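You operate a simulated robot arm through the tools that you are given. There is no shell and no other tool.

The job below is to be done with a simulated two-armed robot. You get a single attempt, and the scene is never put back.

JOB
Stop the mixer, stand its bottle in the empty dish and put out the lamp at station 26.
Fine: mixer off before the lift; green switch off, then blue flap shut. Set down upright: bottle.

It is judged by the outcome, as a careful person would: the job done as asked, and still so three seconds after it is handed in. It fails if anything else is knocked over, pushed out of place, dropped, spilled or broken.

ROBOT AND FRAMES
Two 7-joint arms with fingered hands on one trunk that stands fixed in place. Base frame: the origin is at the foot of the trunk, x ahead of it, y to its left, z up; the work surface is at about z = 0.76. Readings come in m, rad, newtons and seconds.
The left shoulder is at [0.07, 0.166, 1.168], the right one opposite. With the tool pointing down near the work surface each hand reaches from about 0.1 to 0.94 m from the base axis, measured 20 degrees to its own side. Payload 4.1 kg a hand.
The tool frame of a hand sits at the grasp point between the pads (the TCP): z along the fingers, y along the line on which they close. The tips reach 0.032 m beyond it. The gripper opens to 0.108 m. The gripper's body begins 0.038 m behind the TCP. The gripper is a hand of 4 fingers: y runs from the thumb to the fingers, the wrist lies at [-0.016, -0.108, -0.186] in the tool frame, and closing takes about 1.5 s.
Orientation is that of the tool frame in the base frame, as [roll, pitch, yaw] about the fixed x, y, z axes, in that order (R = Rz(yaw) Ry(pitch) Rx(roll)). With the fingers straight down and the wrist toward the robot, the tool's x, y and z point along [0, 1, 0], [1, 0, 0] and [0, 0, -1] of the base frame.

CONTROLS
- The arms move only by the tool send_rows. It takes "left_commands", "right_commands" or both (then of equal length, played together; a hand with none holds still); each is a list that holds one entry, the list of rows, each a list of 6 numbers: the shift along the base's x, y, z in m, then the turn, a rotation vector about the base's x, y, z in rad. In form: [[[x, y, z, rx, ry, rz], ...]]. A call has 1 to 20 rows; each row is the pose to reach, as a shift and turn from the pose commanded when the call began. "left_gripper" and "right_gripper" are, for a hand that has rows, the finger opening in m, from 0 to 0.108, set as the call begins (left out, the last holds). Rows are played at 5 a second. More than 0.05 m and 0.15 rad between two rows, or a gripper value outside its range, and nothing of the call is played. Where a pose cannot be reached the arm comes as near as it can. A force on the tool above 40 N (or 10 N above the force at the start of the call, whichever is more), or a blocked arm, ends the call early, and 0.2 s more pass. Each finger travels about 0.045 m/s and halts on what it meets, pressing with about 25 N; the grip force reading is that of the motor and also rises with nothing between the fingers. The clock runs only during rows and for 0.2 s after the last one: add rows that repeat a pose to give the fingers time. It gives the time, the measured TCP pose, the force on the tool (base axes), the opening and the grip force at its end, in the units of the frame above (readings bear some noise), with the torque about the TCP (base axes, N m) and any sound that the robot's microphone picked up.
- Cameras (640 x 400 px; columns grow to the right, rows downward): "scene" is now at [0.1235, 0.044, 1.3895]; the picture's right is [0.51, -0.86, 0.00], its down [-0.55, -0.33, -0.77] and it looks along [0.66, 0.40, -0.64] (base axes); focal length 228 px, centre (320, 200). "left" rides on the left gripper at [-0.064, -0.093, -0.131] in its tool frame; the picture's right is [-0.80, -0.28, 0.53], its down [0.55, -0.71, 0.45] and it looks along [0.25, 0.65, 0.72] (tool axes); focal length 247 px, centre (320, 200). "right" rides on the right gripper at [0.064, -0.093, -0.132] in its tool frame; the picture's right is [-0.80, 0.28, -0.53], its down [-0.55, -0.71, 0.45] and it looks along [-0.25, 0.65, 0.72] (tool axes); focal length 247 px, centre (320, 200).
- capture(camera): a new picture of that camera. It takes no simulated time.
- raise_lower(by): slides the trunk up (or, below 0, down) by that many m; the arms and the scene camera ride with it, the base frame stays. It gives what a move gives, with no picture.
- curl_fingers(index, middle, ring, thumb_bend, hand): sets how far each is bent, from 0 (flat) to 1 (curled in); at 0.3 the hand is open as for a grip, at 0.7 the pads meet at the TCP. One left out holds its place. A second passes; each finger stops where it meets its share of the squeeze, and holds until it gets a number again. A gripper value or a shape takes the hand back. It gives what a move gives, with no picture; readings hold the bend of each and the force on the fingers (four entries, about 0 where the hand has none), thumb and palm.
- grasp_type(shape, hand): the hand has 4 fingers and takes this shape, open, in about a second: jaw (thumb against the fingers, like two jaws); tri (thumb and two fingers); tip (a fingertip pinch); poke (one finger out to press); point (the index stretched); flat (the hand flat); cup (the hand cupped); fist (a fist). The gripper value then closes the fingers along that shape, each until it touches; the sizes above hold for jaw. It gives what a move gives, with no picture.
- turn_head(pan, tilt): turns the head with the scene camera to pan (to the left, within 1.501 rad either way) and tilt (down, from -0.506 to 1.204), counted from straight ahead of the robot. It gives what a move gives.
- point_at(camera, pixels): there is no depth. For up to 12 entries [column, row, z] of the newest picture of that camera ("zoom" is the newest enlarged one), the place [x, y] in the base frame at which the ray of that pixel passes the height z, good to about 0.002 m. It takes no simulated time.
- inspect(camera, box): a new picture of the part [left, top, right, bottom] of that camera's present view, enlarged. It takes no simulated time.
- hand_in(): hands the job in; it is judged then, once.

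Unless the task says otherwise, let go and move clear before handing in.

The tools are called after "Request:" as a command line: name --argument value ..., lists and objects as JSON in quotes. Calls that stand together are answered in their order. send_rows: Moves the arms, as the interface text tells. Its arguments: {"type":"object","properties":{"left_commands":{"type":"array"},"left_gripper":{"type":"number"},"right_commands":{"type":"array"},"right_gripper":{"type":"number"}},"required":[]} The other tools are called the same way: raise_lower (by) slides the trunk up or down; grasp_type (shape, hand) gives the hand a shape; curl_fingers (index, middle, ring, thumb_bend, hand) moves the fingers one by one; turn_head (pan, tilt) turns the head that bears the scene camera; capture (camera) takes a picture; point_at (camera, pixels) gives the place at which the rays of pixels pass given heights; inspect (camera, box) takes an enlarged picture of a part of a camera's view; hand_in () hands the job in.

At the start:

```text
t: 0.0
left_ee_pos: [0.3928, 0.5338, 1.1946]
left_tcp_rot: [-3.14, -0.001, 1.571]
left_ft_force: [0.2, 0.0, 0.9]
left_ft_torque: [0.01, 0.0, 0.01]
left_grip_width: 0.1078
left_grasp_force: 0.1
left_shape: jaw
left_bend: [0.3, 0.3, 0.3, 0.3]
left_finger forces: [0.0, 0.0, 0.1, 0.0, 0.0, 0.0]
right_ee_pos: [0.6264, 0.1056, 1.2319]
right_tcp_rot: [-3.141, 0.0, 1.573]
right_ft_force: [0.4, -0.1, 0.3]
right_ft_torque: [0.01, 0.01, 0.03]
right_grip_width: 0.1075
right_grasp_force: 0.0
right_shape: jaw
right_bend: [0.3, 0.3, 0.3, 0.3]
right_finger forces: [0.1, 0.0, 0.0, 0.0, 0.0, 0.1]
trunk travel left (down, up): [-0.675, 0.265]
head pan, tilt: [0.538, 0.689]
```

scene: 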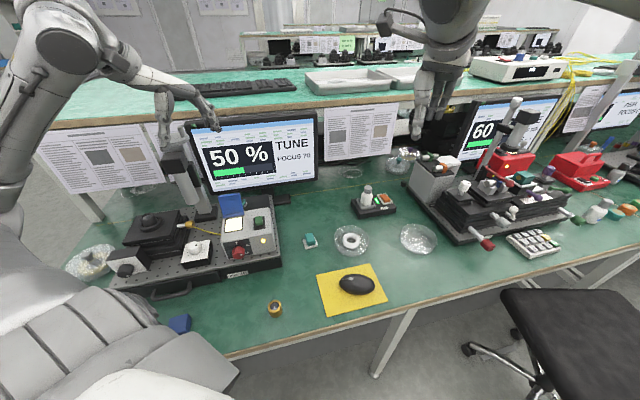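
right: 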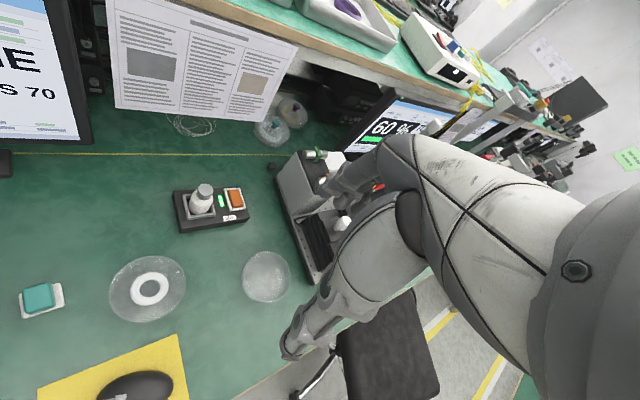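
left: 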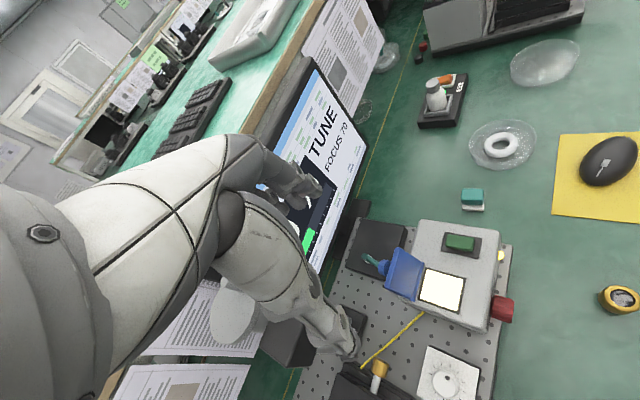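

The scene shows a mixer with a bottle near (370,200), dishes at (350,240) and (418,238), and a lamp box with blue flap near (240,225). I'll enlarge these areas to read labels and understand the switches.

Request:
inspect --camera "scene" --box '[320, 160, 460, 260]'

Request:
inspect --camera "scene" --box '[100, 180, 300, 300]'

Request:
inspect --camera "left" --box '[340, 200, 540, 330]'

Request:
inspect --camera "right" --box '[90, 160, 310, 330]'

Request:
inspect --camera "scene" --box '[400, 90, 640, 260]'

```text
4.00 times, centred on (390, 210) of scene
```

zoom: 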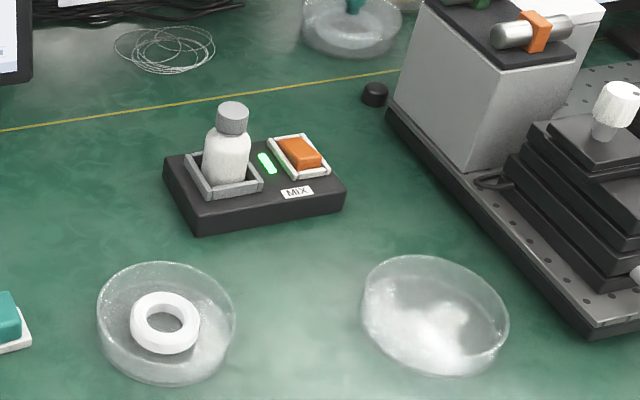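

```text
3.20 times, centred on (200, 240) of scene
```

zoom: 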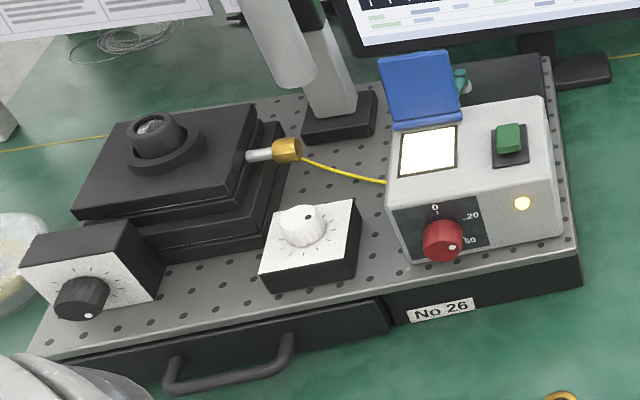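

```text
3.08 times, centred on (440, 265) of left
```

zoom: 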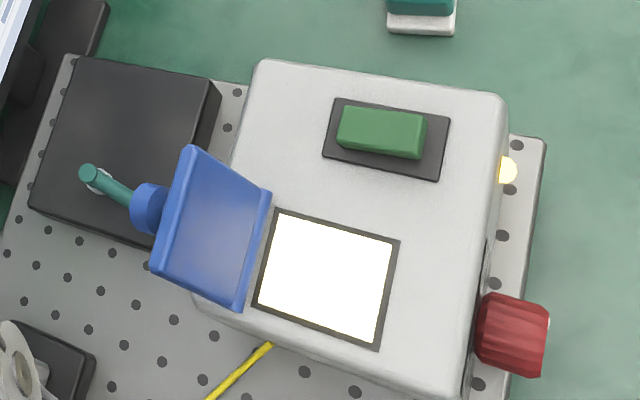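

```text
2.35 times, centred on (200, 245) of right
```

zoom: 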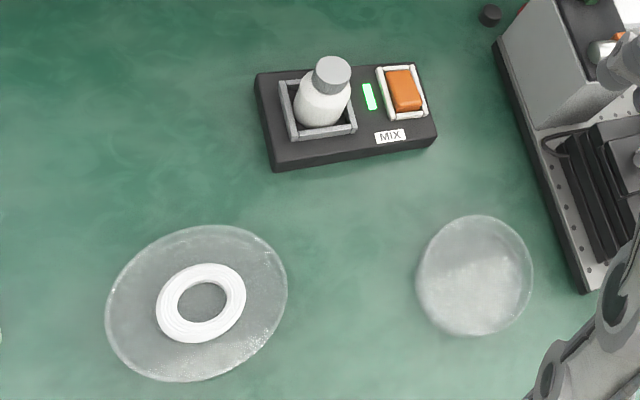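

```text
2.35 times, centred on (520, 175) of scene
```

zoom: 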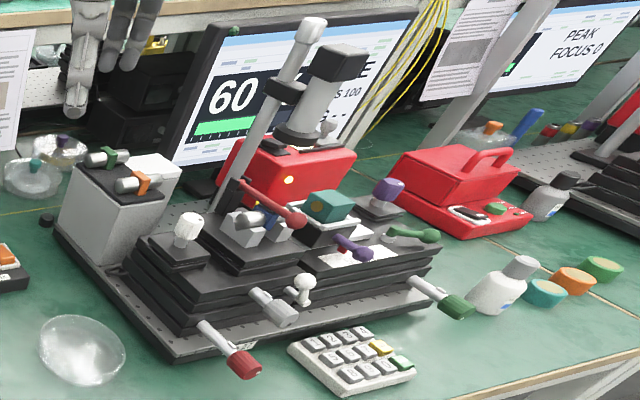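

Station 26 is the left one (label at zoom (440,308)), with the green rocker, blue flap and lit window; the mixer (MIX) has an orange rocker, and the right-hand dish (418,238) looks empty. I'll triangulate key points from several cameras.

Request:
point_at --camera "scene" --pixels '[[368, 187, 0.76], [368, 187, 0.86], [385.5, 198, 0.76], [385.5, 198, 0.8], [418.5, 239, 0.76], [351, 240, 0.76], [259, 222, 0.76], [259, 222, 0.86], [232, 204, 0.76], [232, 204, 0.86], [234, 225, 0.76], [234, 225, 0.86]]'

Request:
point_at --camera "right" --pixels '[[205.5, 190.6, 0.76], [205.5, 190.6, 0.86], [236, 198, 0.76], [236, 198, 0.8], [266.5, 277, 0.76], [148, 289, 0.76]]'

Request:
point_at --camera "left" --pixels '[[460, 243, 0.76], [460, 243, 0.86], [441, 289, 0.76], [441, 289, 0.86], [434, 84, 0.76], [434, 84, 0.86], [447, 79, 0.76], [447, 79, 0.8], [545, 62, 0.76], [503, 146, 0.76]]'

Request:
inspect --camera "scene" --box '[200, 180, 300, 280]'

Request:
inspect --camera "scene" --box '[380, 200, 460, 270]'

```text
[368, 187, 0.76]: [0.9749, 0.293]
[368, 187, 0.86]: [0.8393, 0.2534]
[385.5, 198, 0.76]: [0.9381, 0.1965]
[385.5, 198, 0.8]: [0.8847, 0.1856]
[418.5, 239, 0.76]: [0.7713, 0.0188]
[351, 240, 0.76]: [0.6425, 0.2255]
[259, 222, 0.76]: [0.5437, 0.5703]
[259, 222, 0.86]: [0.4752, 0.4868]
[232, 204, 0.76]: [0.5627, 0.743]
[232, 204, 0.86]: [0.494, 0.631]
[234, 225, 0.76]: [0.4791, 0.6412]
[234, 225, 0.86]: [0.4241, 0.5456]
```

```text
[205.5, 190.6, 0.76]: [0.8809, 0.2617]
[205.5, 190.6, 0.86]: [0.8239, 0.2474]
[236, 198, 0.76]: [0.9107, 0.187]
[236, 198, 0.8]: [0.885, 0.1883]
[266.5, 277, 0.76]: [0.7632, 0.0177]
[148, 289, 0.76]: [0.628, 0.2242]
```

```text
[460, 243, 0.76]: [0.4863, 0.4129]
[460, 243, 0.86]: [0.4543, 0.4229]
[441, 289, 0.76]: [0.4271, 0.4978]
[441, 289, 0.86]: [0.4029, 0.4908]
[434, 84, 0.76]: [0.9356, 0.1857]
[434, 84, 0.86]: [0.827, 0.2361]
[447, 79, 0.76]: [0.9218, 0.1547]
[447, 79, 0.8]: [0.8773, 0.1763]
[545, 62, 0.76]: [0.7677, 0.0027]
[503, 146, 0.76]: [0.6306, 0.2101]
```

```text
4.00 times, centred on (250, 230) of scene
```

zoom: 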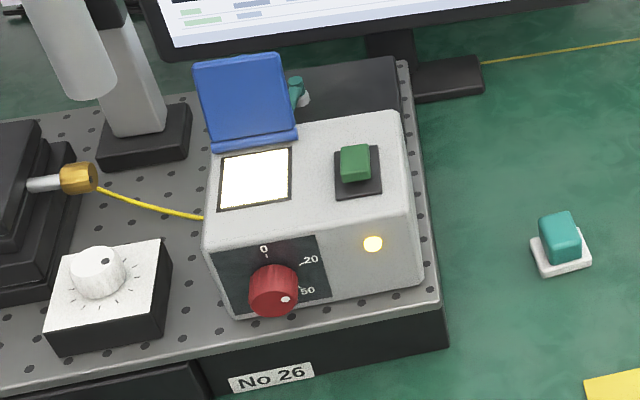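

```text
5.71 times, centred on (420, 235) of scene
```

zoom: 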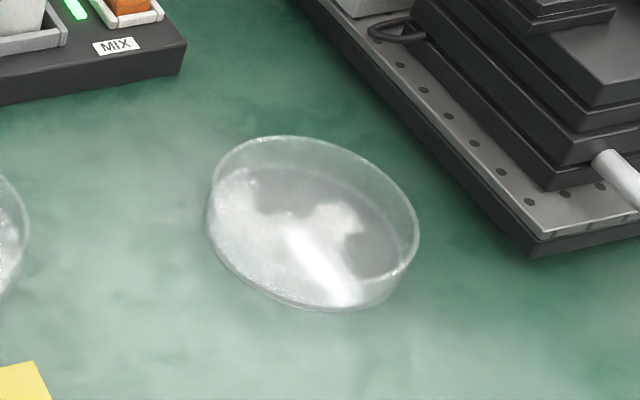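

The mixer rocker triangulates to about (0.885, 0.187, 0.80), bottle cap top to (0.81, 0.245, 0.88), and empty dish to about (0.767, 0.015). I'll take closer looks at the rockers, flap and bottle.

Request:
inspect --camera "left" --box '[430, 225, 490, 262]'

Request:
inspect --camera "left" --box '[350, 235, 440, 305]'

Request:
inspect --camera "right" --box '[165, 170, 265, 240]'

Request:
inspect --camera "scene" --box '[345, 175, 405, 220]'

Request:
inspect --camera "scene" --box '[215, 185, 275, 230]'

Request:
inspect --camera "left" --box '[400, 60, 500, 130]'

```text
10.67 times, centred on (460, 244) of left
```

zoom: 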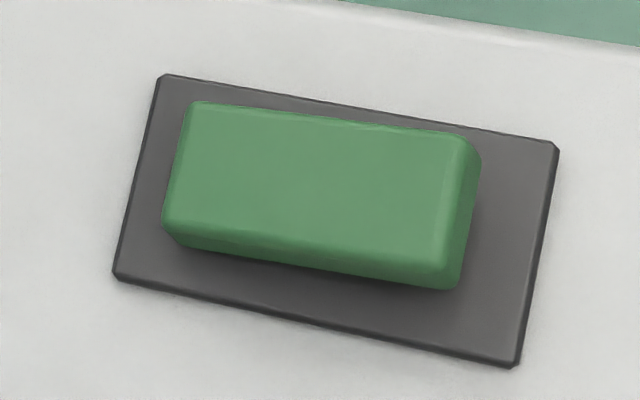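

```text
5.71 times, centred on (395, 270) of left
```

zoom: 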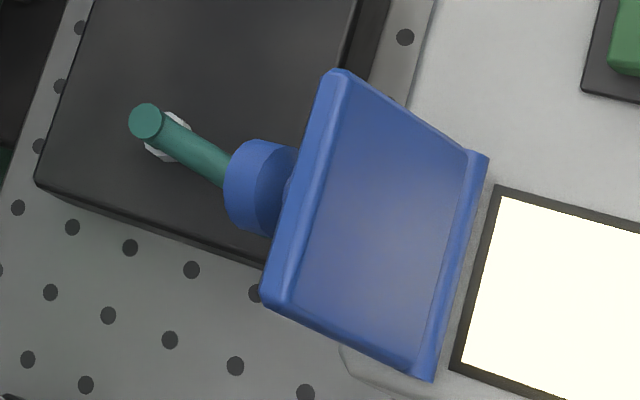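

```text
5.71 times, centred on (215, 205) of right
```

zoom: 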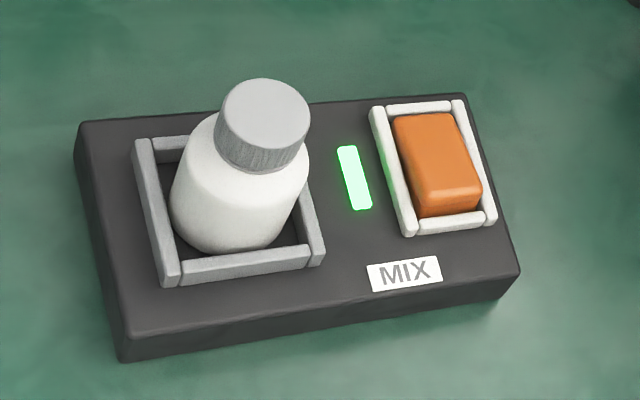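

```text
8.89 times, centred on (375, 198) of scene
```

zoom: 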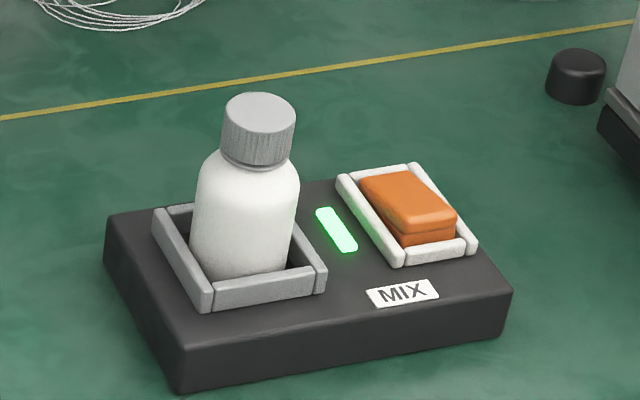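

```text
8.89 times, centred on (245, 208) of scene
```

zoom: 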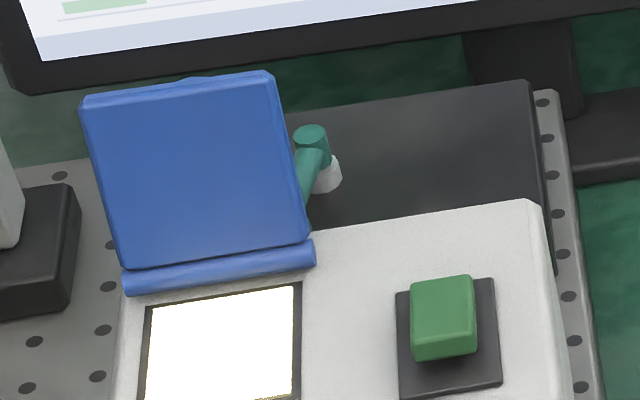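

```text
5.71 times, centred on (450, 95) of left
```

zoom: 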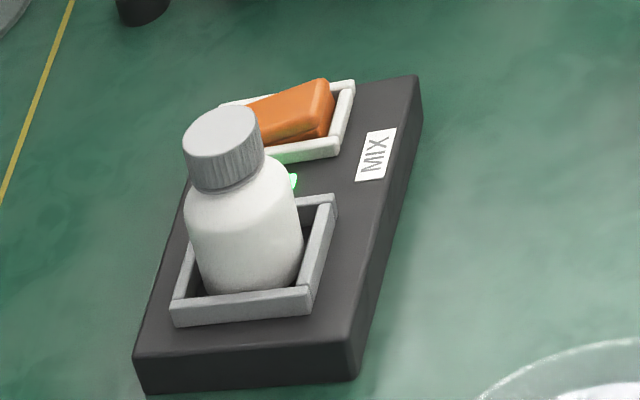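

The orange rocker's near end looks raised and the green block seems elevated; the flap stands open with a teal/blue thing behind it. I'll triangulate the window corners, flap corners and switch plate from scene and left views.

Request:
point_at --camera "scene" --pixels '[[242.75, 217, 0.84], [225, 219.25, 0.84], [242.5, 230.5, 0.84], [224.5, 232.75, 0.84], [218, 196.7, 0.84], [218, 196.7, 0.94], [239.6, 193.6, 0.84], [239.6, 193.6, 0.94], [242.75, 217, 0.94], [225, 219.25, 0.94], [242.5, 230.5, 0.94], [224.5, 232.75, 0.94]]'

Request:
point_at --camera "left" --pixels '[[425.9, 268.2, 0.84], [418.1, 299, 0.84], [465.9, 278.6, 0.84], [458.1, 313, 0.84], [385.4, 286.7, 0.84], [385.4, 286.7, 0.94], [396.8, 247.3, 0.84], [396.8, 247.3, 0.94], [425.9, 268.2, 0.94], [418.1, 299, 0.94], [465.9, 278.6, 0.94], [458.1, 313, 0.94]]'

```text
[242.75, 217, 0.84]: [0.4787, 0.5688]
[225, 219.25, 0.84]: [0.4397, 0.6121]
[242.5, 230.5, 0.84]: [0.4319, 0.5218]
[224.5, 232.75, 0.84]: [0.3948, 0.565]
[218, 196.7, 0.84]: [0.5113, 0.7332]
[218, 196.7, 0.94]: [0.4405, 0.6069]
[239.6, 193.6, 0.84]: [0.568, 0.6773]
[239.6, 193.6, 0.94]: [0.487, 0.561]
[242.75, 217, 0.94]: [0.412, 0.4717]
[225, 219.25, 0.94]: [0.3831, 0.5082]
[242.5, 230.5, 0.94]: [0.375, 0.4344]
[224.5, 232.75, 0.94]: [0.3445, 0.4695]
```

```text
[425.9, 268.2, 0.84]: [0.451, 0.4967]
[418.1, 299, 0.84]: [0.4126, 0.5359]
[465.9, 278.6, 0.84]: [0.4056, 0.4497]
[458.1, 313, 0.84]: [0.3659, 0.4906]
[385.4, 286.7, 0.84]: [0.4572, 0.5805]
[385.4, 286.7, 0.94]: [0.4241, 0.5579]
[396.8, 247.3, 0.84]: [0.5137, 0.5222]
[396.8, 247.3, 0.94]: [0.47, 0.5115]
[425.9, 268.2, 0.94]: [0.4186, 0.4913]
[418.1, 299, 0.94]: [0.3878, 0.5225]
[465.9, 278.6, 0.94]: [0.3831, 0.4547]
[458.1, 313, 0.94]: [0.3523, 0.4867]
```

The lamp box top sits at z≈0.92 with its front facing (-0.7,-0.7), and the flap stands about 17° past vertical with its top at z≈0.986. The left hand suits all stations, so I'll draw the right hand back out of the way and yaw it left to serve as a viewing camera.

Request:
send_rows --right_commands '[[[-0.02, -0.035, 0.0, 0, 0, 0.08], [-0.04, -0.07, 0.0, 0, 0, 0.16], [-0.06, -0.105, 0.0, 0, 0, 0.24], [-0.08, -0.14, 0.0, 0, 0, 0.32], [-0.1, -0.175, 0.0, 0, 0, 0.4], [-0.12, -0.21, 0.0, 0, 0, 0.48], [-0.14, -0.245, 0.0, 0, 0, 0.56], [-0.16, -0.28, 0.0, 0, 0, 0.64], [-0.18, -0.315, 0.0, 0, 0, 0.72], [-0.2, -0.35, 0.0, 0, 0, 0.8]]]'

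```text
t: 2.2
left_ee_pos: [0.3914, 0.533, 1.1956]
left_tcp_rot: [3.139, -0.001, 1.573]
left_ft_force: [0.7, 1.2, -0.4]
left_ft_torque: [0.02, -0.02, -0.01]
left_grip_width: 0.1077
left_grasp_force: 0.2
left_shape: jaw
left_bend: [0.3, 0.3, 0.3, 0.3]
left_finger forces: [0.1, 0.1, 0.1, 0.0, 0.0, 0.0]
right_ee_pos: [0.4234, -0.2435, 1.2324]
right_tcp_rot: [3.139, -0.001, 2.373]
right_ft_force: [-0.2, -0.4, -0.2]
right_ft_torque: [0.02, -0.03, -0.01]
right_grip_width: 0.1079
right_grasp_force: 0.1
right_shape: jaw
right_bend: [0.3, 0.3, 0.3, 0.3]
right_finger forces: [0.0, 0.0, 0.0, 0.0, 0.0, 0.1]
trunk travel left (down, up): [-0.675, 0.265]
head pan, tilt: [0.538, 0.689]
```

Request:
capture --camera "right"

Request:
capture --camera "scene"

```text
taken
```

right: 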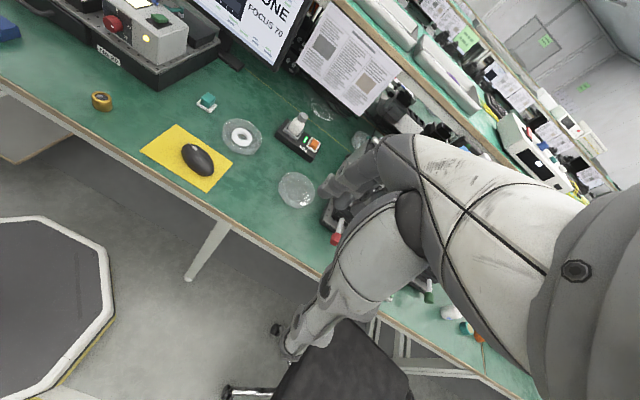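

```text
taken
```

scene: 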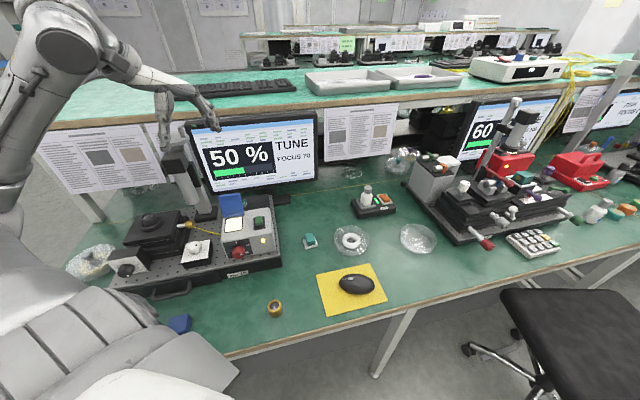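

The right hand is clear and its camera now sees the lamp box (150,30), mixer (298,138) and dishes. I'll zoom on these.

Request:
inspect --camera "right" --box '[260, 100, 340, 150]'

Request:
inspect --camera "right" --box '[90, 0, 210, 75]'

Request:
inspect --camera "right" --box '[216, 110, 344, 215]'

```text
8.00 times, centred on (300, 125) of right
```

zoom: 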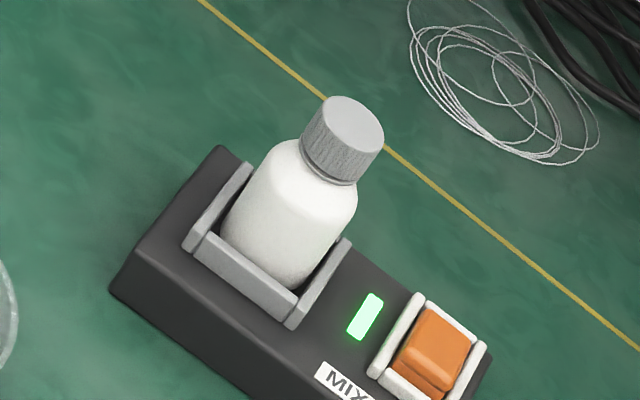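

```text
5.33 times, centred on (150, 38) of right
```

zoom: 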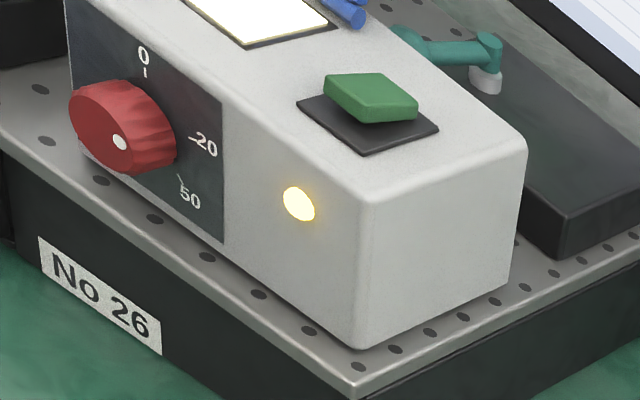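

```text
3.81 times, centred on (280, 162) of right
```

zoom: 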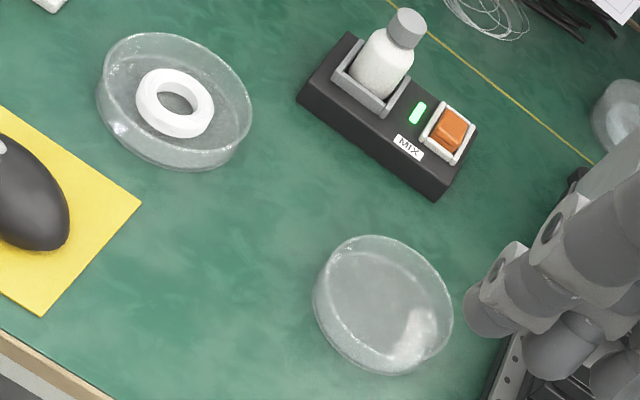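

The dish at right is clearly empty (only reflections). The green switch appears tilted; I'll zoom in further on it, the orange rocker and the teal piece behind the flap.

Request:
inspect --camera "right" --box '[140, 8, 180, 33]'

Request:
inspect --camera "right" --box '[295, 125, 335, 160]'

Request:
inspect --camera "right" --box '[140, 0, 200, 38]'

Request:
inspect --camera "scene" --box '[245, 210, 275, 232]'

```text
16.00 times, centred on (160, 20) of right
```

zoom: 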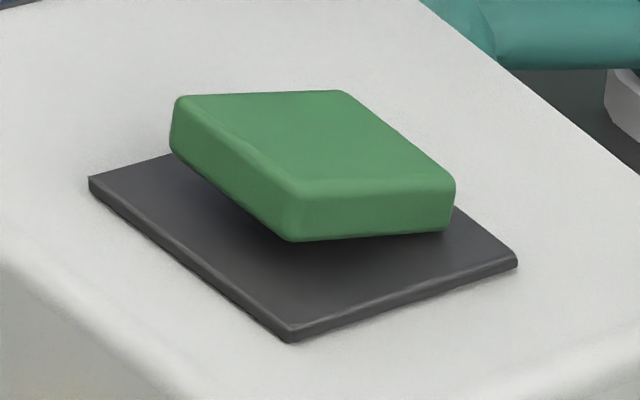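

```text
11.43 times, centred on (315, 142) of right
```

zoom: 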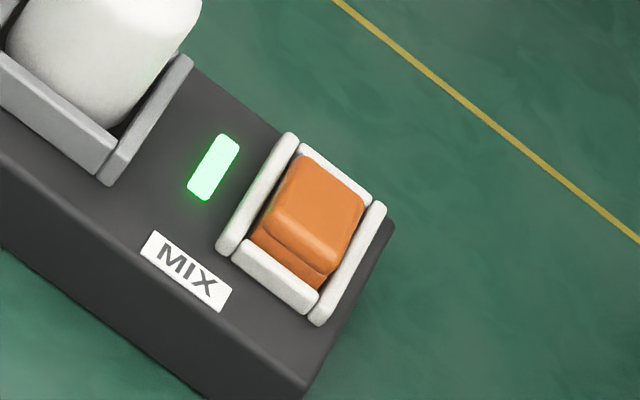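

```text
10.53 times, centred on (170, 19) of right
```

zoom: 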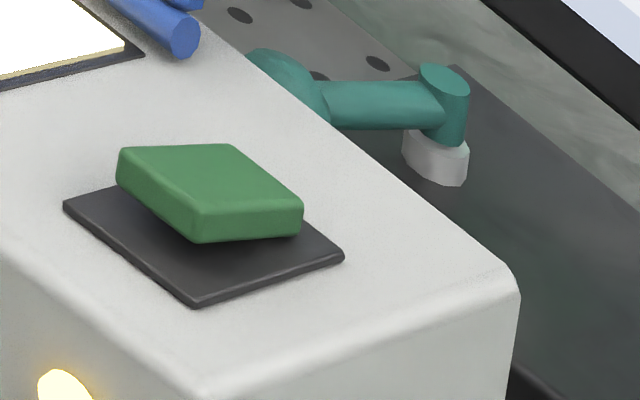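

```text
16.00 times, centred on (260, 221) of scene
```

zoom: 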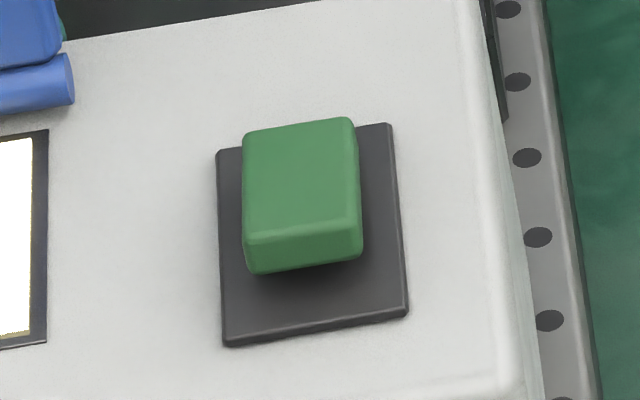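

Both rockers show the near/front end raised (green block's front edge floats over its plate; orange has a thick near face). I'll triangulate bottle, orange rocker, mixer corners and dish precisely from scene and right views.

Request:
point_at --camera "scene" --pixels '[[368.25, 188.2, 0.8], [368.25, 188.2, 0.9], [387.1, 200.5, 0.76], [387.1, 200.5, 0.82], [382.3, 195.5, 0.76], [382.3, 195.5, 0.82], [359.5, 214.3, 0.76], [359.5, 214.3, 0.82], [396.6, 208.5, 0.76], [396.6, 208.5, 0.82], [351, 200, 0.76], [351, 200, 0.82]]'

Request:
point_at --camera "right" --pixels '[[303.5, 115, 0.8], [303.5, 115, 0.9], [313.2, 145.9, 0.76], [313.2, 145.9, 0.82], [316.3, 139.8, 0.76], [316.3, 139.8, 0.82], [274.7, 133.1, 0.76], [274.7, 133.1, 0.82], [311.5, 158, 0.76], [311.5, 158, 0.82], [286.5, 118.7, 0.76], [286.5, 118.7, 0.82]]'

Request:
inspect --camera "right" --box '[270, 165, 325, 215]'

```text
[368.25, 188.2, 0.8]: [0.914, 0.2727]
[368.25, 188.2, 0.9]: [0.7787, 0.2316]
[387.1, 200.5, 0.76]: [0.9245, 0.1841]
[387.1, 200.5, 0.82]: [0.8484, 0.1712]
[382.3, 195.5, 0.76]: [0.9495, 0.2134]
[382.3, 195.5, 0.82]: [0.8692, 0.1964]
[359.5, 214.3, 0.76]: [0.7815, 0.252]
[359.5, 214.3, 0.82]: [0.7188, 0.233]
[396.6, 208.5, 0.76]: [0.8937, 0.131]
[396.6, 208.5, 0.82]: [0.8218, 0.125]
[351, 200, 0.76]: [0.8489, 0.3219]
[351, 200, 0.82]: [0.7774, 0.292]
```

```text
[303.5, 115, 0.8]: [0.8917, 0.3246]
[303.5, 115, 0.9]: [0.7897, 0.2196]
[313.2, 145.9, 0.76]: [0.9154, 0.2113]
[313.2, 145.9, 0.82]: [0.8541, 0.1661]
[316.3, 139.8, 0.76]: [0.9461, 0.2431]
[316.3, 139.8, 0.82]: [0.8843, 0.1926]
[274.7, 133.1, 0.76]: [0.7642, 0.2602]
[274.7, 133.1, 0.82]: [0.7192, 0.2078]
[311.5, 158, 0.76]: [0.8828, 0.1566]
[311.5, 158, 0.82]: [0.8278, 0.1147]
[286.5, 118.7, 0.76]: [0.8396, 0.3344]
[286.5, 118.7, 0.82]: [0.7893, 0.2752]
```

```text
8.00 times, centred on (298, 190) of right
```

zoom: 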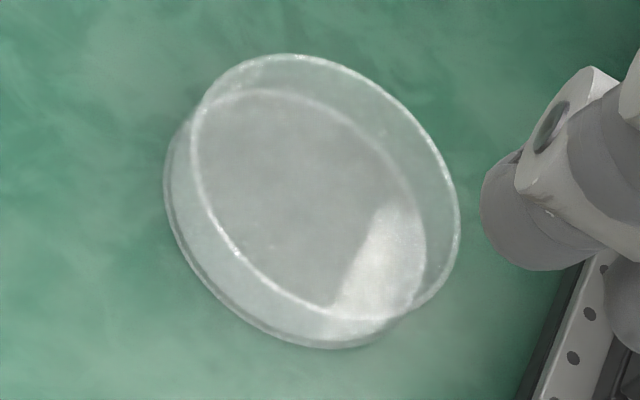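

The bottle cap top is at about (0.81, 0.241, 0.878), the orange near edge at (0.865, 0.174, ~0.808). I'll get the dish centre and the monitor's position to plan clearances.

Request:
point_at --camera "right" --pixels '[[295, 192.25, 0.762], [298.6, 188.4, 0.78], [294.25, 171.9, 0.78], [315.5, 190.6, 0.78], [282.1, 181.25, 0.78], [301.1, 204.75, 0.78], [278.6, 187.5, 0.762], [299.2, 208.5, 0.762]]'

Request:
point_at --camera "scene" --pixels '[[418.3, 240.3, 0.762], [400.8, 232.5, 0.78], [437.3, 240.5, 0.78], [318, 183, 0.85], [318, 183, 0.95], [316, 110, 1.1], [316, 110, 1.2], [190, 125, 1.1], [190, 125, 1.2]]'

Request:
capture --camera "left"

```text
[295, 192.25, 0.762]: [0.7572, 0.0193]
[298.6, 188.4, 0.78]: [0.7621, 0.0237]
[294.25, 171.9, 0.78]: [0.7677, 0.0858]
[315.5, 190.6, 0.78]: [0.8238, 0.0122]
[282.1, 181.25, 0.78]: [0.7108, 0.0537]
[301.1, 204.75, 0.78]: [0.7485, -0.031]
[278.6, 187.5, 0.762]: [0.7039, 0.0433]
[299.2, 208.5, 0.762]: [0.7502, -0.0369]
```

```text
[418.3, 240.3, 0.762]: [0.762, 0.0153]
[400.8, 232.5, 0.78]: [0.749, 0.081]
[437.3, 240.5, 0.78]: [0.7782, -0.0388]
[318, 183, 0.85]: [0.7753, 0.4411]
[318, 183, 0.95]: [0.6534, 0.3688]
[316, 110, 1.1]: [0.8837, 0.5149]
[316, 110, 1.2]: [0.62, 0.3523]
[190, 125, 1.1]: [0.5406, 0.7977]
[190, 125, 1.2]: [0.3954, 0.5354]
```

```text
taken
```

left: 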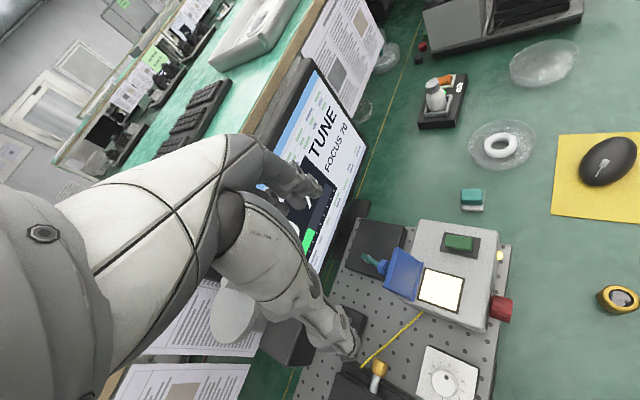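

Dish centre is about (0.760, 0.020) with radius ~0.06, and the monitor's right edge is near (0.86, 0.5), clear of the path. I'll move the left hand toward above the mixer at safe height.

Request:
send_rows --left_commands '[[[0.031, -0.033, 0.0, 0, 0, 0], [0.062, -0.066, 0.0, 0, 0, 0], [0.093, -0.099, 0.0, 0, 0, 0], [0.124, -0.132, 0.0, 0, 0, 0], [0.155, -0.165, 0.0, 0, 0, 0], [0.186, -0.198, 0.0, 0, 0, 0], [0.217, -0.231, 0.0, 0, 0, 0], [0.248, -0.264, 0.0, 0, 0, 0], [0.279, -0.297, 0.0, 0, 0, 0], [0.31, -0.33, 0.0, 0, 0, 0], [0.34, -0.33, -0.03, 0, 0, 0], [0.37, -0.33, -0.06, 0, 0, 0]]]'

Request:
grasp_type --shape "poke" --hand "left"

Request:
capture --camera "left"

Request:
capture --camera "scene"

Request:
capture --camera "right"

```text
t: 4.8
left_ee_pos: [0.6819, 0.2467, 1.1616]
left_tcp_rot: [-3.14, 0.001, 1.571]
left_ft_force: [0.7, 1.0, -0.1]
left_ft_torque: [-0.01, 0.01, 0.0]
left_grip_width: 0.1078
left_grasp_force: 0.0
left_shape: jaw
left_bend: [0.3, 0.3, 0.3, 0.3]
left_finger forces: [0.0, 0.0, 0.1, 0.1, 0.0, 0.0]
left hand out of reach, approached as far as the arm can: row 10, 11, 12
right_ee_pos: [0.4272, -0.242, 1.2316]
right_tcp_rot: [-3.141, -0.002, 2.372]
right_ft_force: [0.1, -0.2, 0.6]
right_ft_torque: [0.0, 0.0, 0.0]
right_grip_width: 0.1078
right_grasp_force: 0.0
right_shape: jaw
right_bend: [0.3, 0.3, 0.3, 0.3]
right_finger forces: [0.1, 0.1, 0.0, 0.0, 0.1, 0.1]
trunk travel left (down, up): [-0.675, 0.265]
head pan, tilt: [0.538, 0.689]
```

```text
t: 5.7
left_ee_pos: [0.6807, 0.2465, 1.1619]
left_tcp_rot: [-3.141, 0.002, 1.572]
left_ft_force: [0.3, 0.5, -0.6]
left_ft_torque: [-0.02, 0.02, 0.0]
left_grip_width: 0.0
left_grasp_force: 0.1
left_shape: poke
left_bend: [0.7, 0.7, 0.99, 1.0]
left_finger forces: [0.0, 0.0, 0.1, 0.0, 0.1, 0.0]
right_ee_pos: [0.4258, -0.2414, 1.2337]
right_tcp_rot: [3.141, 0.002, 2.371]
right_ft_force: [-1.1, 0.0, -0.6]
right_ft_torque: [0.02, -0.02, 0.01]
right_grip_width: 0.1077
right_grasp_force: 0.0
right_shape: jaw
right_bend: [0.3, 0.3, 0.3, 0.3]
right_finger forces: [0.0, 0.1, 0.1, 0.0, 0.0, 0.0]
trunk travel left (down, up): [-0.675, 0.265]
head pan, tilt: [0.538, 0.689]
```

```text
taken
```

left: 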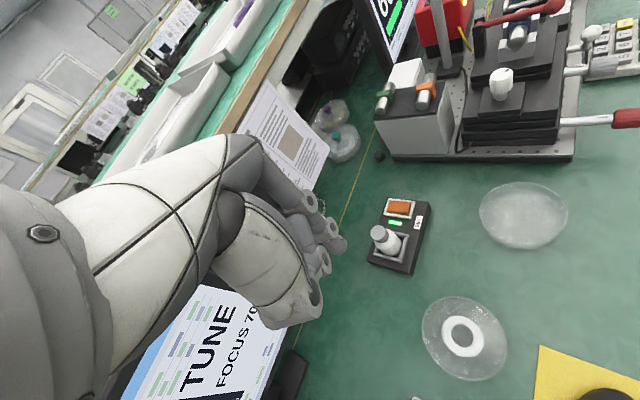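

```text
taken
```

scene: 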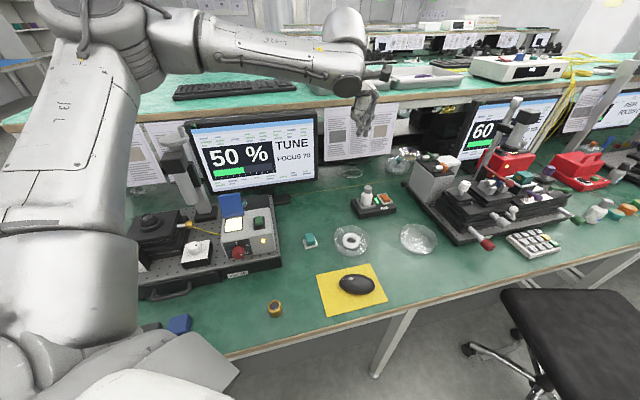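

```text
taken
```

right: 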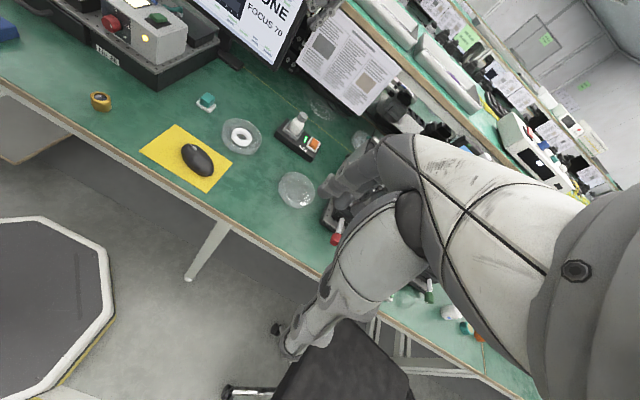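

The arm ran short of reach at this height (0.68, 0.246, 1.16); lower it will reach farther. I'll zoom on the hand's shape at (310,230) to see the poke finger.

Request:
inspect --camera "left" --box '[200, 120, 420, 330]'

Request:
inspect --camera "scene" --box '[320, 50, 420, 150]'

```text
1.90 times, centred on (310, 225) of left
```

zoom: 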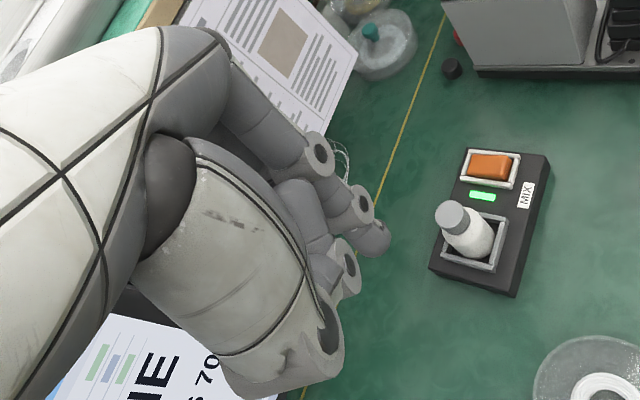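

```text
4.00 times, centred on (370, 100) of scene
```

zoom: 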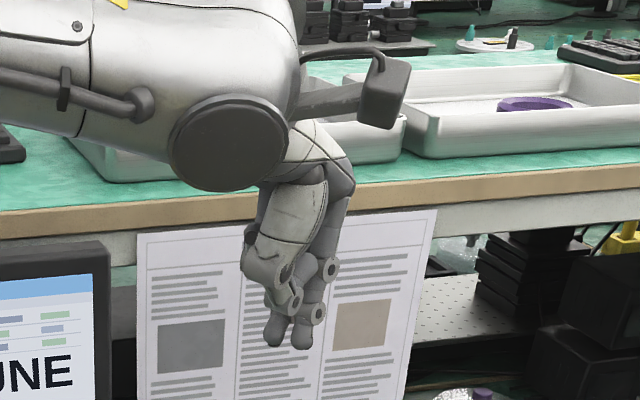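

The hand has two fingers pointing down with others curled. I'll lower by 0.1 m to learn how the commanded pose works after the reach limit and let the shape settle.

Request:
send_rows --left_commands '[[[0, 0, -0.03, 0, 0, 0], [0, 0, -0.06, 0, 0, 0], [0, 0, -0.09, 0, 0, 0], [0, 0, -0.12, 0, 0, 0], [0, 0, -0.12, 0, 0, 0], [0, 0, -0.12, 0, 0, 0]]]'

Request:
inspect --camera "left" --box '[200, 120, 420, 330]'

Request:
capture --camera "scene"

Request:
inspect --camera "right" --box '[250, 0, 400, 150]'

```text
t: 7.1
left_ee_pos: [0.6608, 0.255, 1.05]
left_tcp_rot: [3.141, 0.002, 1.571]
left_ft_force: [-0.2, 0.1, 0.3]
left_ft_torque: [0.0, -0.02, -0.01]
left_grip_width: 0.0
left_grasp_force: 0.0
left_shape: poke
left_bend: [0.7, 0.7, 0.99, 1.0]
left_finger forces: [0.0, 0.1, 0.0, 0.0, 0.0, 0.1]
left hand out of reach, approached as far as the arm can: row 2, 3, 4, 5, 6
right_ee_pos: [0.4256, -0.242, 1.2323]
right_tcp_rot: [3.14, -0.001, 2.372]
right_ft_force: [-0.8, -0.2, 0.7]
right_ft_torque: [0.0, -0.01, 0.01]
right_grip_width: 0.1076
right_grasp_force: 0.0
right_shape: jaw
right_bend: [0.3, 0.3, 0.3, 0.3]
right_finger forces: [0.0, 0.1, 0.1, 0.1, 0.0, 0.0]
trunk travel left (down, up): [-0.675, 0.265]
head pan, tilt: [0.538, 0.689]
```

```text
1.90 times, centred on (310, 225) of left
```

zoom: 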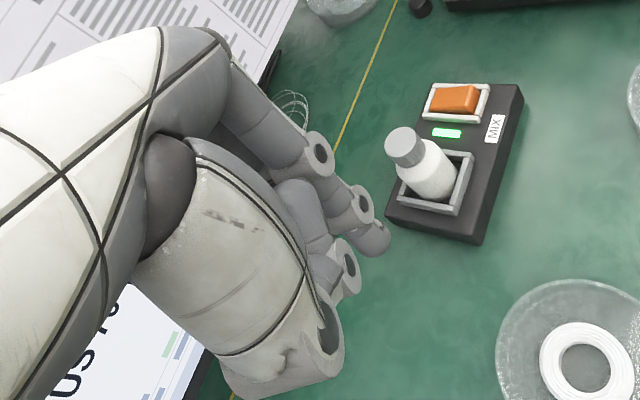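

```text
taken
```

scene: 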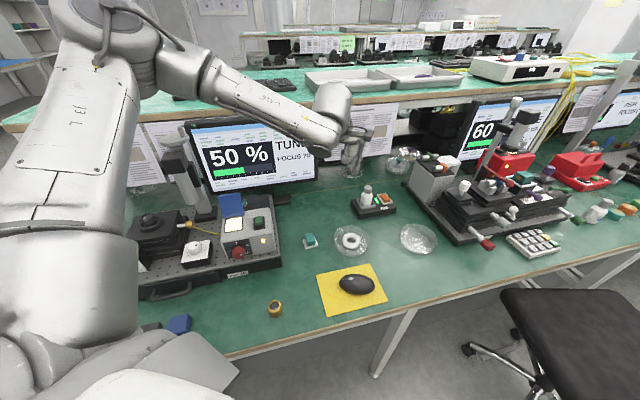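

```text
2.67 times, centred on (325, 75) of right
```

zoom: 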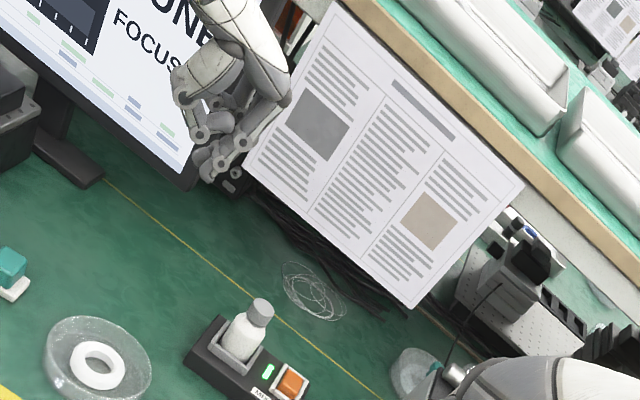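

The arm got stuck short (0.66, 0.255, 1.05) though the wrist is only ~0.5 m from the shoulder, so a joint limit in this elbow-up posture is likely. I'll look at the arm itself by turning the head.

Request:
turn_head --pan 0.75 --tilt 0.25

Request:
capture --camera "scene"

```text
t: 8.0
left_ee_pos: [0.6609, 0.2556, 1.0494]
left_tcp_rot: [-3.141, 0.0, 1.572]
left_ft_force: [-0.4, -0.4, 0.2]
left_ft_torque: [-0.03, -0.01, 0.03]
left_grip_width: 0.0002
left_grasp_force: 0.1
left_shape: poke
left_bend: [0.7, 0.7, 0.99, 1.0]
left_finger forces: [0.0, 0.0, 0.0, 0.0, 0.1, 0.1]
right_ee_pos: [0.4259, -0.2424, 1.233]
right_tcp_rot: [3.141, 0.002, 2.371]
right_ft_force: [0.2, -0.1, 0.2]
right_ft_torque: [-0.03, -0.03, 0.0]
right_grip_width: 0.1076
right_grasp_force: 0.1
right_shape: jaw
right_bend: [0.3, 0.3, 0.3, 0.3]
right_finger forces: [0.0, 0.0, 0.0, 0.1, 0.1, 0.1]
trunk travel left (down, up): [-0.675, 0.265]
head pan, tilt: [0.75, 0.25]
```

```text
taken
```

scene: 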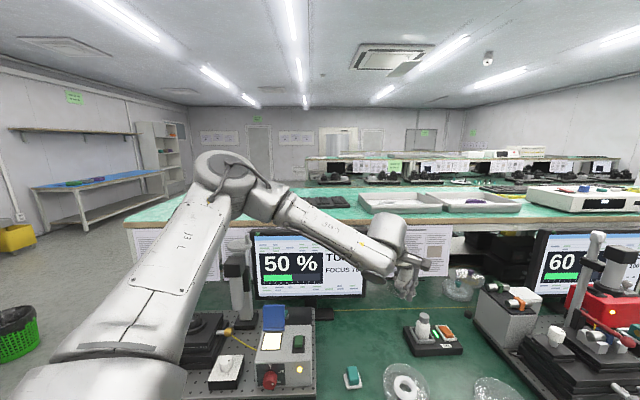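

The elbow is high and bent, so there is length to spare; the wrist yaw is probably limiting. I'll turn the left tool about z by -0.5 rad (wrist swung toward the forearm's side) and see if it gets closer to the commanded point.

Request:
send_rows --left_commands '[[[0, 0, 0, 0, 0, -0.1], [0, 0, 0, 0, 0, -0.2], [0, 0, 0, 0, 0, -0.3], [0, 0, 0, 0, 0, -0.4], [0, 0, 0, 0, 0, -0.5], [0, 0, 0, 0, 0, -0.5], [0, 0, 0, 0, 0, -0.5]]]'

Request:
capture --camera "scene"

```text
t: 9.6
left_ee_pos: [0.6602, 0.2568, 1.0494]
left_tcp_rot: [3.141, 0.001, 1.073]
left_ft_force: [-0.6, 0.7, 0.0]
left_ft_torque: [0.0, 0.01, 0.01]
left_grip_width: 0.0
left_grasp_force: 0.1
left_shape: poke
left_bend: [0.7, 0.7, 0.99, 1.0]
left_finger forces: [0.1, 0.0, 0.0, 0.0, 0.0, 0.0]
right_ee_pos: [0.4257, -0.2408, 1.2335]
right_tcp_rot: [3.141, -0.001, 2.373]
right_ft_force: [0.6, -0.3, -0.2]
right_ft_torque: [-0.02, 0.01, 0.03]
right_grip_width: 0.1076
right_grasp_force: 0.0
right_shape: jaw
right_bend: [0.3, 0.3, 0.3, 0.3]
right_finger forces: [0.1, 0.0, 0.1, 0.1, 0.0, 0.0]
trunk travel left (down, up): [-0.675, 0.265]
head pan, tilt: [0.75, 0.25]
```

```text
taken
```

scene: 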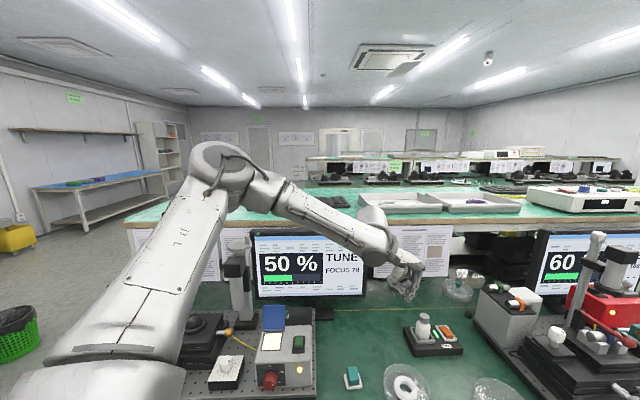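

No reach warning this time, so the commanded pose follows the achieved one. I'll now try going forward and a bit right with this yaw.

Request:
send_rows --left_commands '[[[0.03, -0.01, -0.01, 0, 0, 0], [0.06, -0.02, -0.02, 0, 0, 0], [0.09, -0.03, -0.03, 0, 0, 0], [0.12, -0.04, -0.04, 0, 0, 0], [0.12, -0.04, -0.04, 0, 0, 0]]]'

Request:
capture --camera "scene"

```text
t: 10.8
left_ee_pos: [0.676, 0.2637, 1.0479]
left_tcp_rot: [-3.141, -0.001, 1.071]
left_ft_force: [-0.2, 0.2, 0.0]
left_ft_torque: [0.0, 0.0, 0.02]
left_grip_width: 0.0001
left_grasp_force: 0.0
left_shape: poke
left_bend: [0.7, 0.7, 0.99, 1.0]
left_finger forces: [0.0, 0.0, 0.0, 0.1, 0.1, 0.0]
left hand out of reach, approached as far as the arm can: row 1, 2, 3, 4, 5
right_ee_pos: [0.4254, -0.2415, 1.2341]
right_tcp_rot: [3.141, 0.0, 2.372]
right_ft_force: [-0.6, 0.5, -1.4]
right_ft_torque: [0.02, -0.02, -0.01]
right_grip_width: 0.1079
right_grasp_force: 0.0
right_shape: jaw
right_bend: [0.3, 0.3, 0.3, 0.3]
right_finger forces: [0.1, 0.1, 0.0, 0.1, 0.0, 0.0]
trunk travel left (down, up): [-0.675, 0.265]
head pan, tilt: [0.75, 0.25]
```

```text
taken
```

scene: 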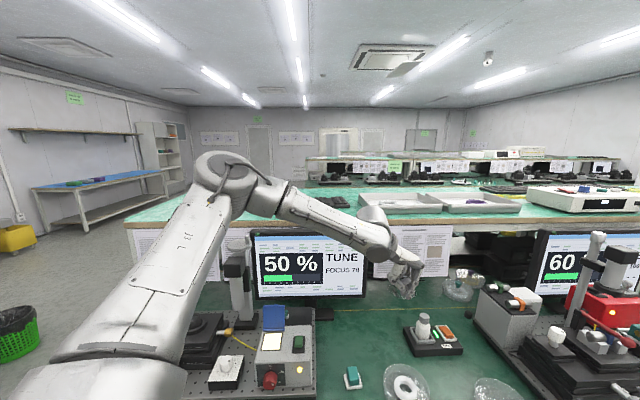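

Still limited: the arm can't swing further in this elbow-high posture at this height. I'll pull back toward the trunk, go lower, then extend forward near the surface where reach is documented.

Request:
send_rows --left_commands '[[[-0.04, -0.01, 0, 0, 0, 0.1], [-0.08, -0.02, 0, 0, 0, 0.2], [-0.12, -0.03, 0, 0, 0, 0.3], [-0.16, -0.04, 0, 0, 0, 0.4], [-0.18, -0.04, -0.03, 0, 0, 0.5], [-0.18, -0.04, -0.07, 0, 0, 0.5], [-0.18, -0.04, -0.11, 0, 0, 0.5], [-0.18, -0.04, -0.14, 0, 0, 0.5], [-0.18, -0.04, -0.14, 0, 0, 0.5]]]'

Request:
capture --camera "scene"

```text
t: 12.8
left_ee_pos: [0.495, 0.2333, 0.9231]
left_tcp_rot: [-3.141, 0.0, 1.57]
left_ft_force: [-0.4, -0.9, 0.3]
left_ft_torque: [-0.01, 0.0, 0.01]
left_grip_width: 0.0001
left_grasp_force: 0.1
left_shape: poke
left_bend: [0.7, 0.7, 0.99, 1.0]
left_finger forces: [0.1, 0.1, 0.1, 0.1, 0.0, 0.0]
left hand out of reach, approached as far as the arm can: row 8, 9
right_ee_pos: [0.4259, -0.2431, 1.2329]
right_tcp_rot: [3.14, 0.0, 2.372]
right_ft_force: [-0.1, 0.1, -0.5]
right_ft_torque: [-0.03, 0.01, 0.01]
right_grip_width: 0.1076
right_grasp_force: 0.0
right_shape: jaw
right_bend: [0.3, 0.3, 0.3, 0.3]
right_finger forces: [0.0, 0.0, 0.1, 0.0, 0.1, 0.0]
trunk travel left (down, up): [-0.675, 0.265]
head pan, tilt: [0.75, 0.25]
```

```text
taken
```

scene: 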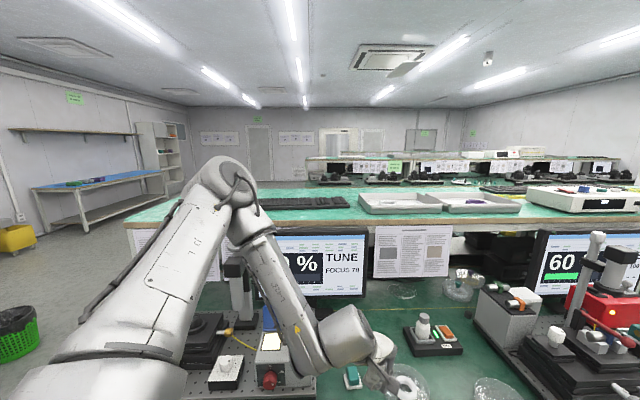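

The upper arm seems frozen with the elbow high at about z=1.39, so a shoulder joint is at its limit. I'll look toward the shoulder to understand the posture.

Request:
turn_head --pan 1.3 --tilt 0.7

Request:
capture --camera "scene"

Request:
turn_head --pan -0.9 --tilt 0.5

Request:
capture --camera "scene"

```text
t: 13.8
left_ee_pos: [0.4953, 0.2348, 0.9235]
left_tcp_rot: [3.14, 0.0, 1.572]
left_ft_force: [0.1, 0.2, 0.2]
left_ft_torque: [-0.04, 0.0, 0.0]
left_grip_width: 0.0001
left_grasp_force: 0.1
left_shape: poke
left_bend: [0.7, 0.7, 0.99, 1.0]
left_finger forces: [0.1, 0.0, 0.1, 0.1, 0.0, 0.0]
right_ee_pos: [0.4253, -0.2428, 1.2323]
right_tcp_rot: [3.141, -0.002, 2.372]
right_ft_force: [0.7, 0.1, 0.1]
right_ft_torque: [-0.02, 0.0, 0.01]
right_grip_width: 0.1079
right_grasp_force: 0.1
right_shape: jaw
right_bend: [0.3, 0.3, 0.3, 0.3]
right_finger forces: [0.0, 0.1, 0.0, 0.0, 0.1, 0.0]
trunk travel left (down, up): [-0.675, 0.265]
head pan, tilt: [1.3, 0.7]
```

```text
taken
```

scene: 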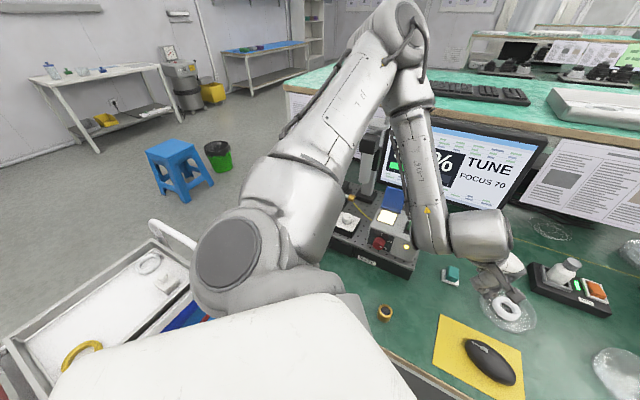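

```text
t: 15.8
left_ee_pos: [0.4953, 0.2343, 0.9234]
left_tcp_rot: [3.14, 0.0, 1.571]
left_ft_force: [0.1, 0.0, -0.2]
left_ft_torque: [-0.01, 0.03, 0.04]
left_grip_width: 0.0
left_grasp_force: 0.1
left_shape: poke
left_bend: [0.7, 0.7, 0.99, 1.0]
left_finger forces: [0.1, 0.0, 0.0, 0.0, 0.0, 0.0]
right_ee_pos: [0.4254, -0.241, 1.2317]
right_tcp_rot: [-3.142, -0.001, 2.372]
right_ft_force: [0.9, 0.4, 0.3]
right_ft_torque: [0.03, -0.01, -0.02]
right_grip_width: 0.1077
right_grasp_force: 0.0
right_shape: jaw
right_bend: [0.3, 0.3, 0.3, 0.3]
right_finger forces: [0.1, 0.0, 0.0, 0.0, 0.0, 0.1]
trunk travel left (down, up): [-0.675, 0.265]
head pan, tilt: [-0.901, 0.499]
```

```text
taken
```

scene: 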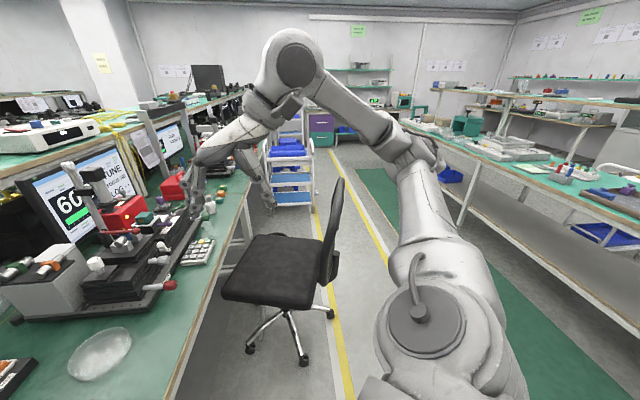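

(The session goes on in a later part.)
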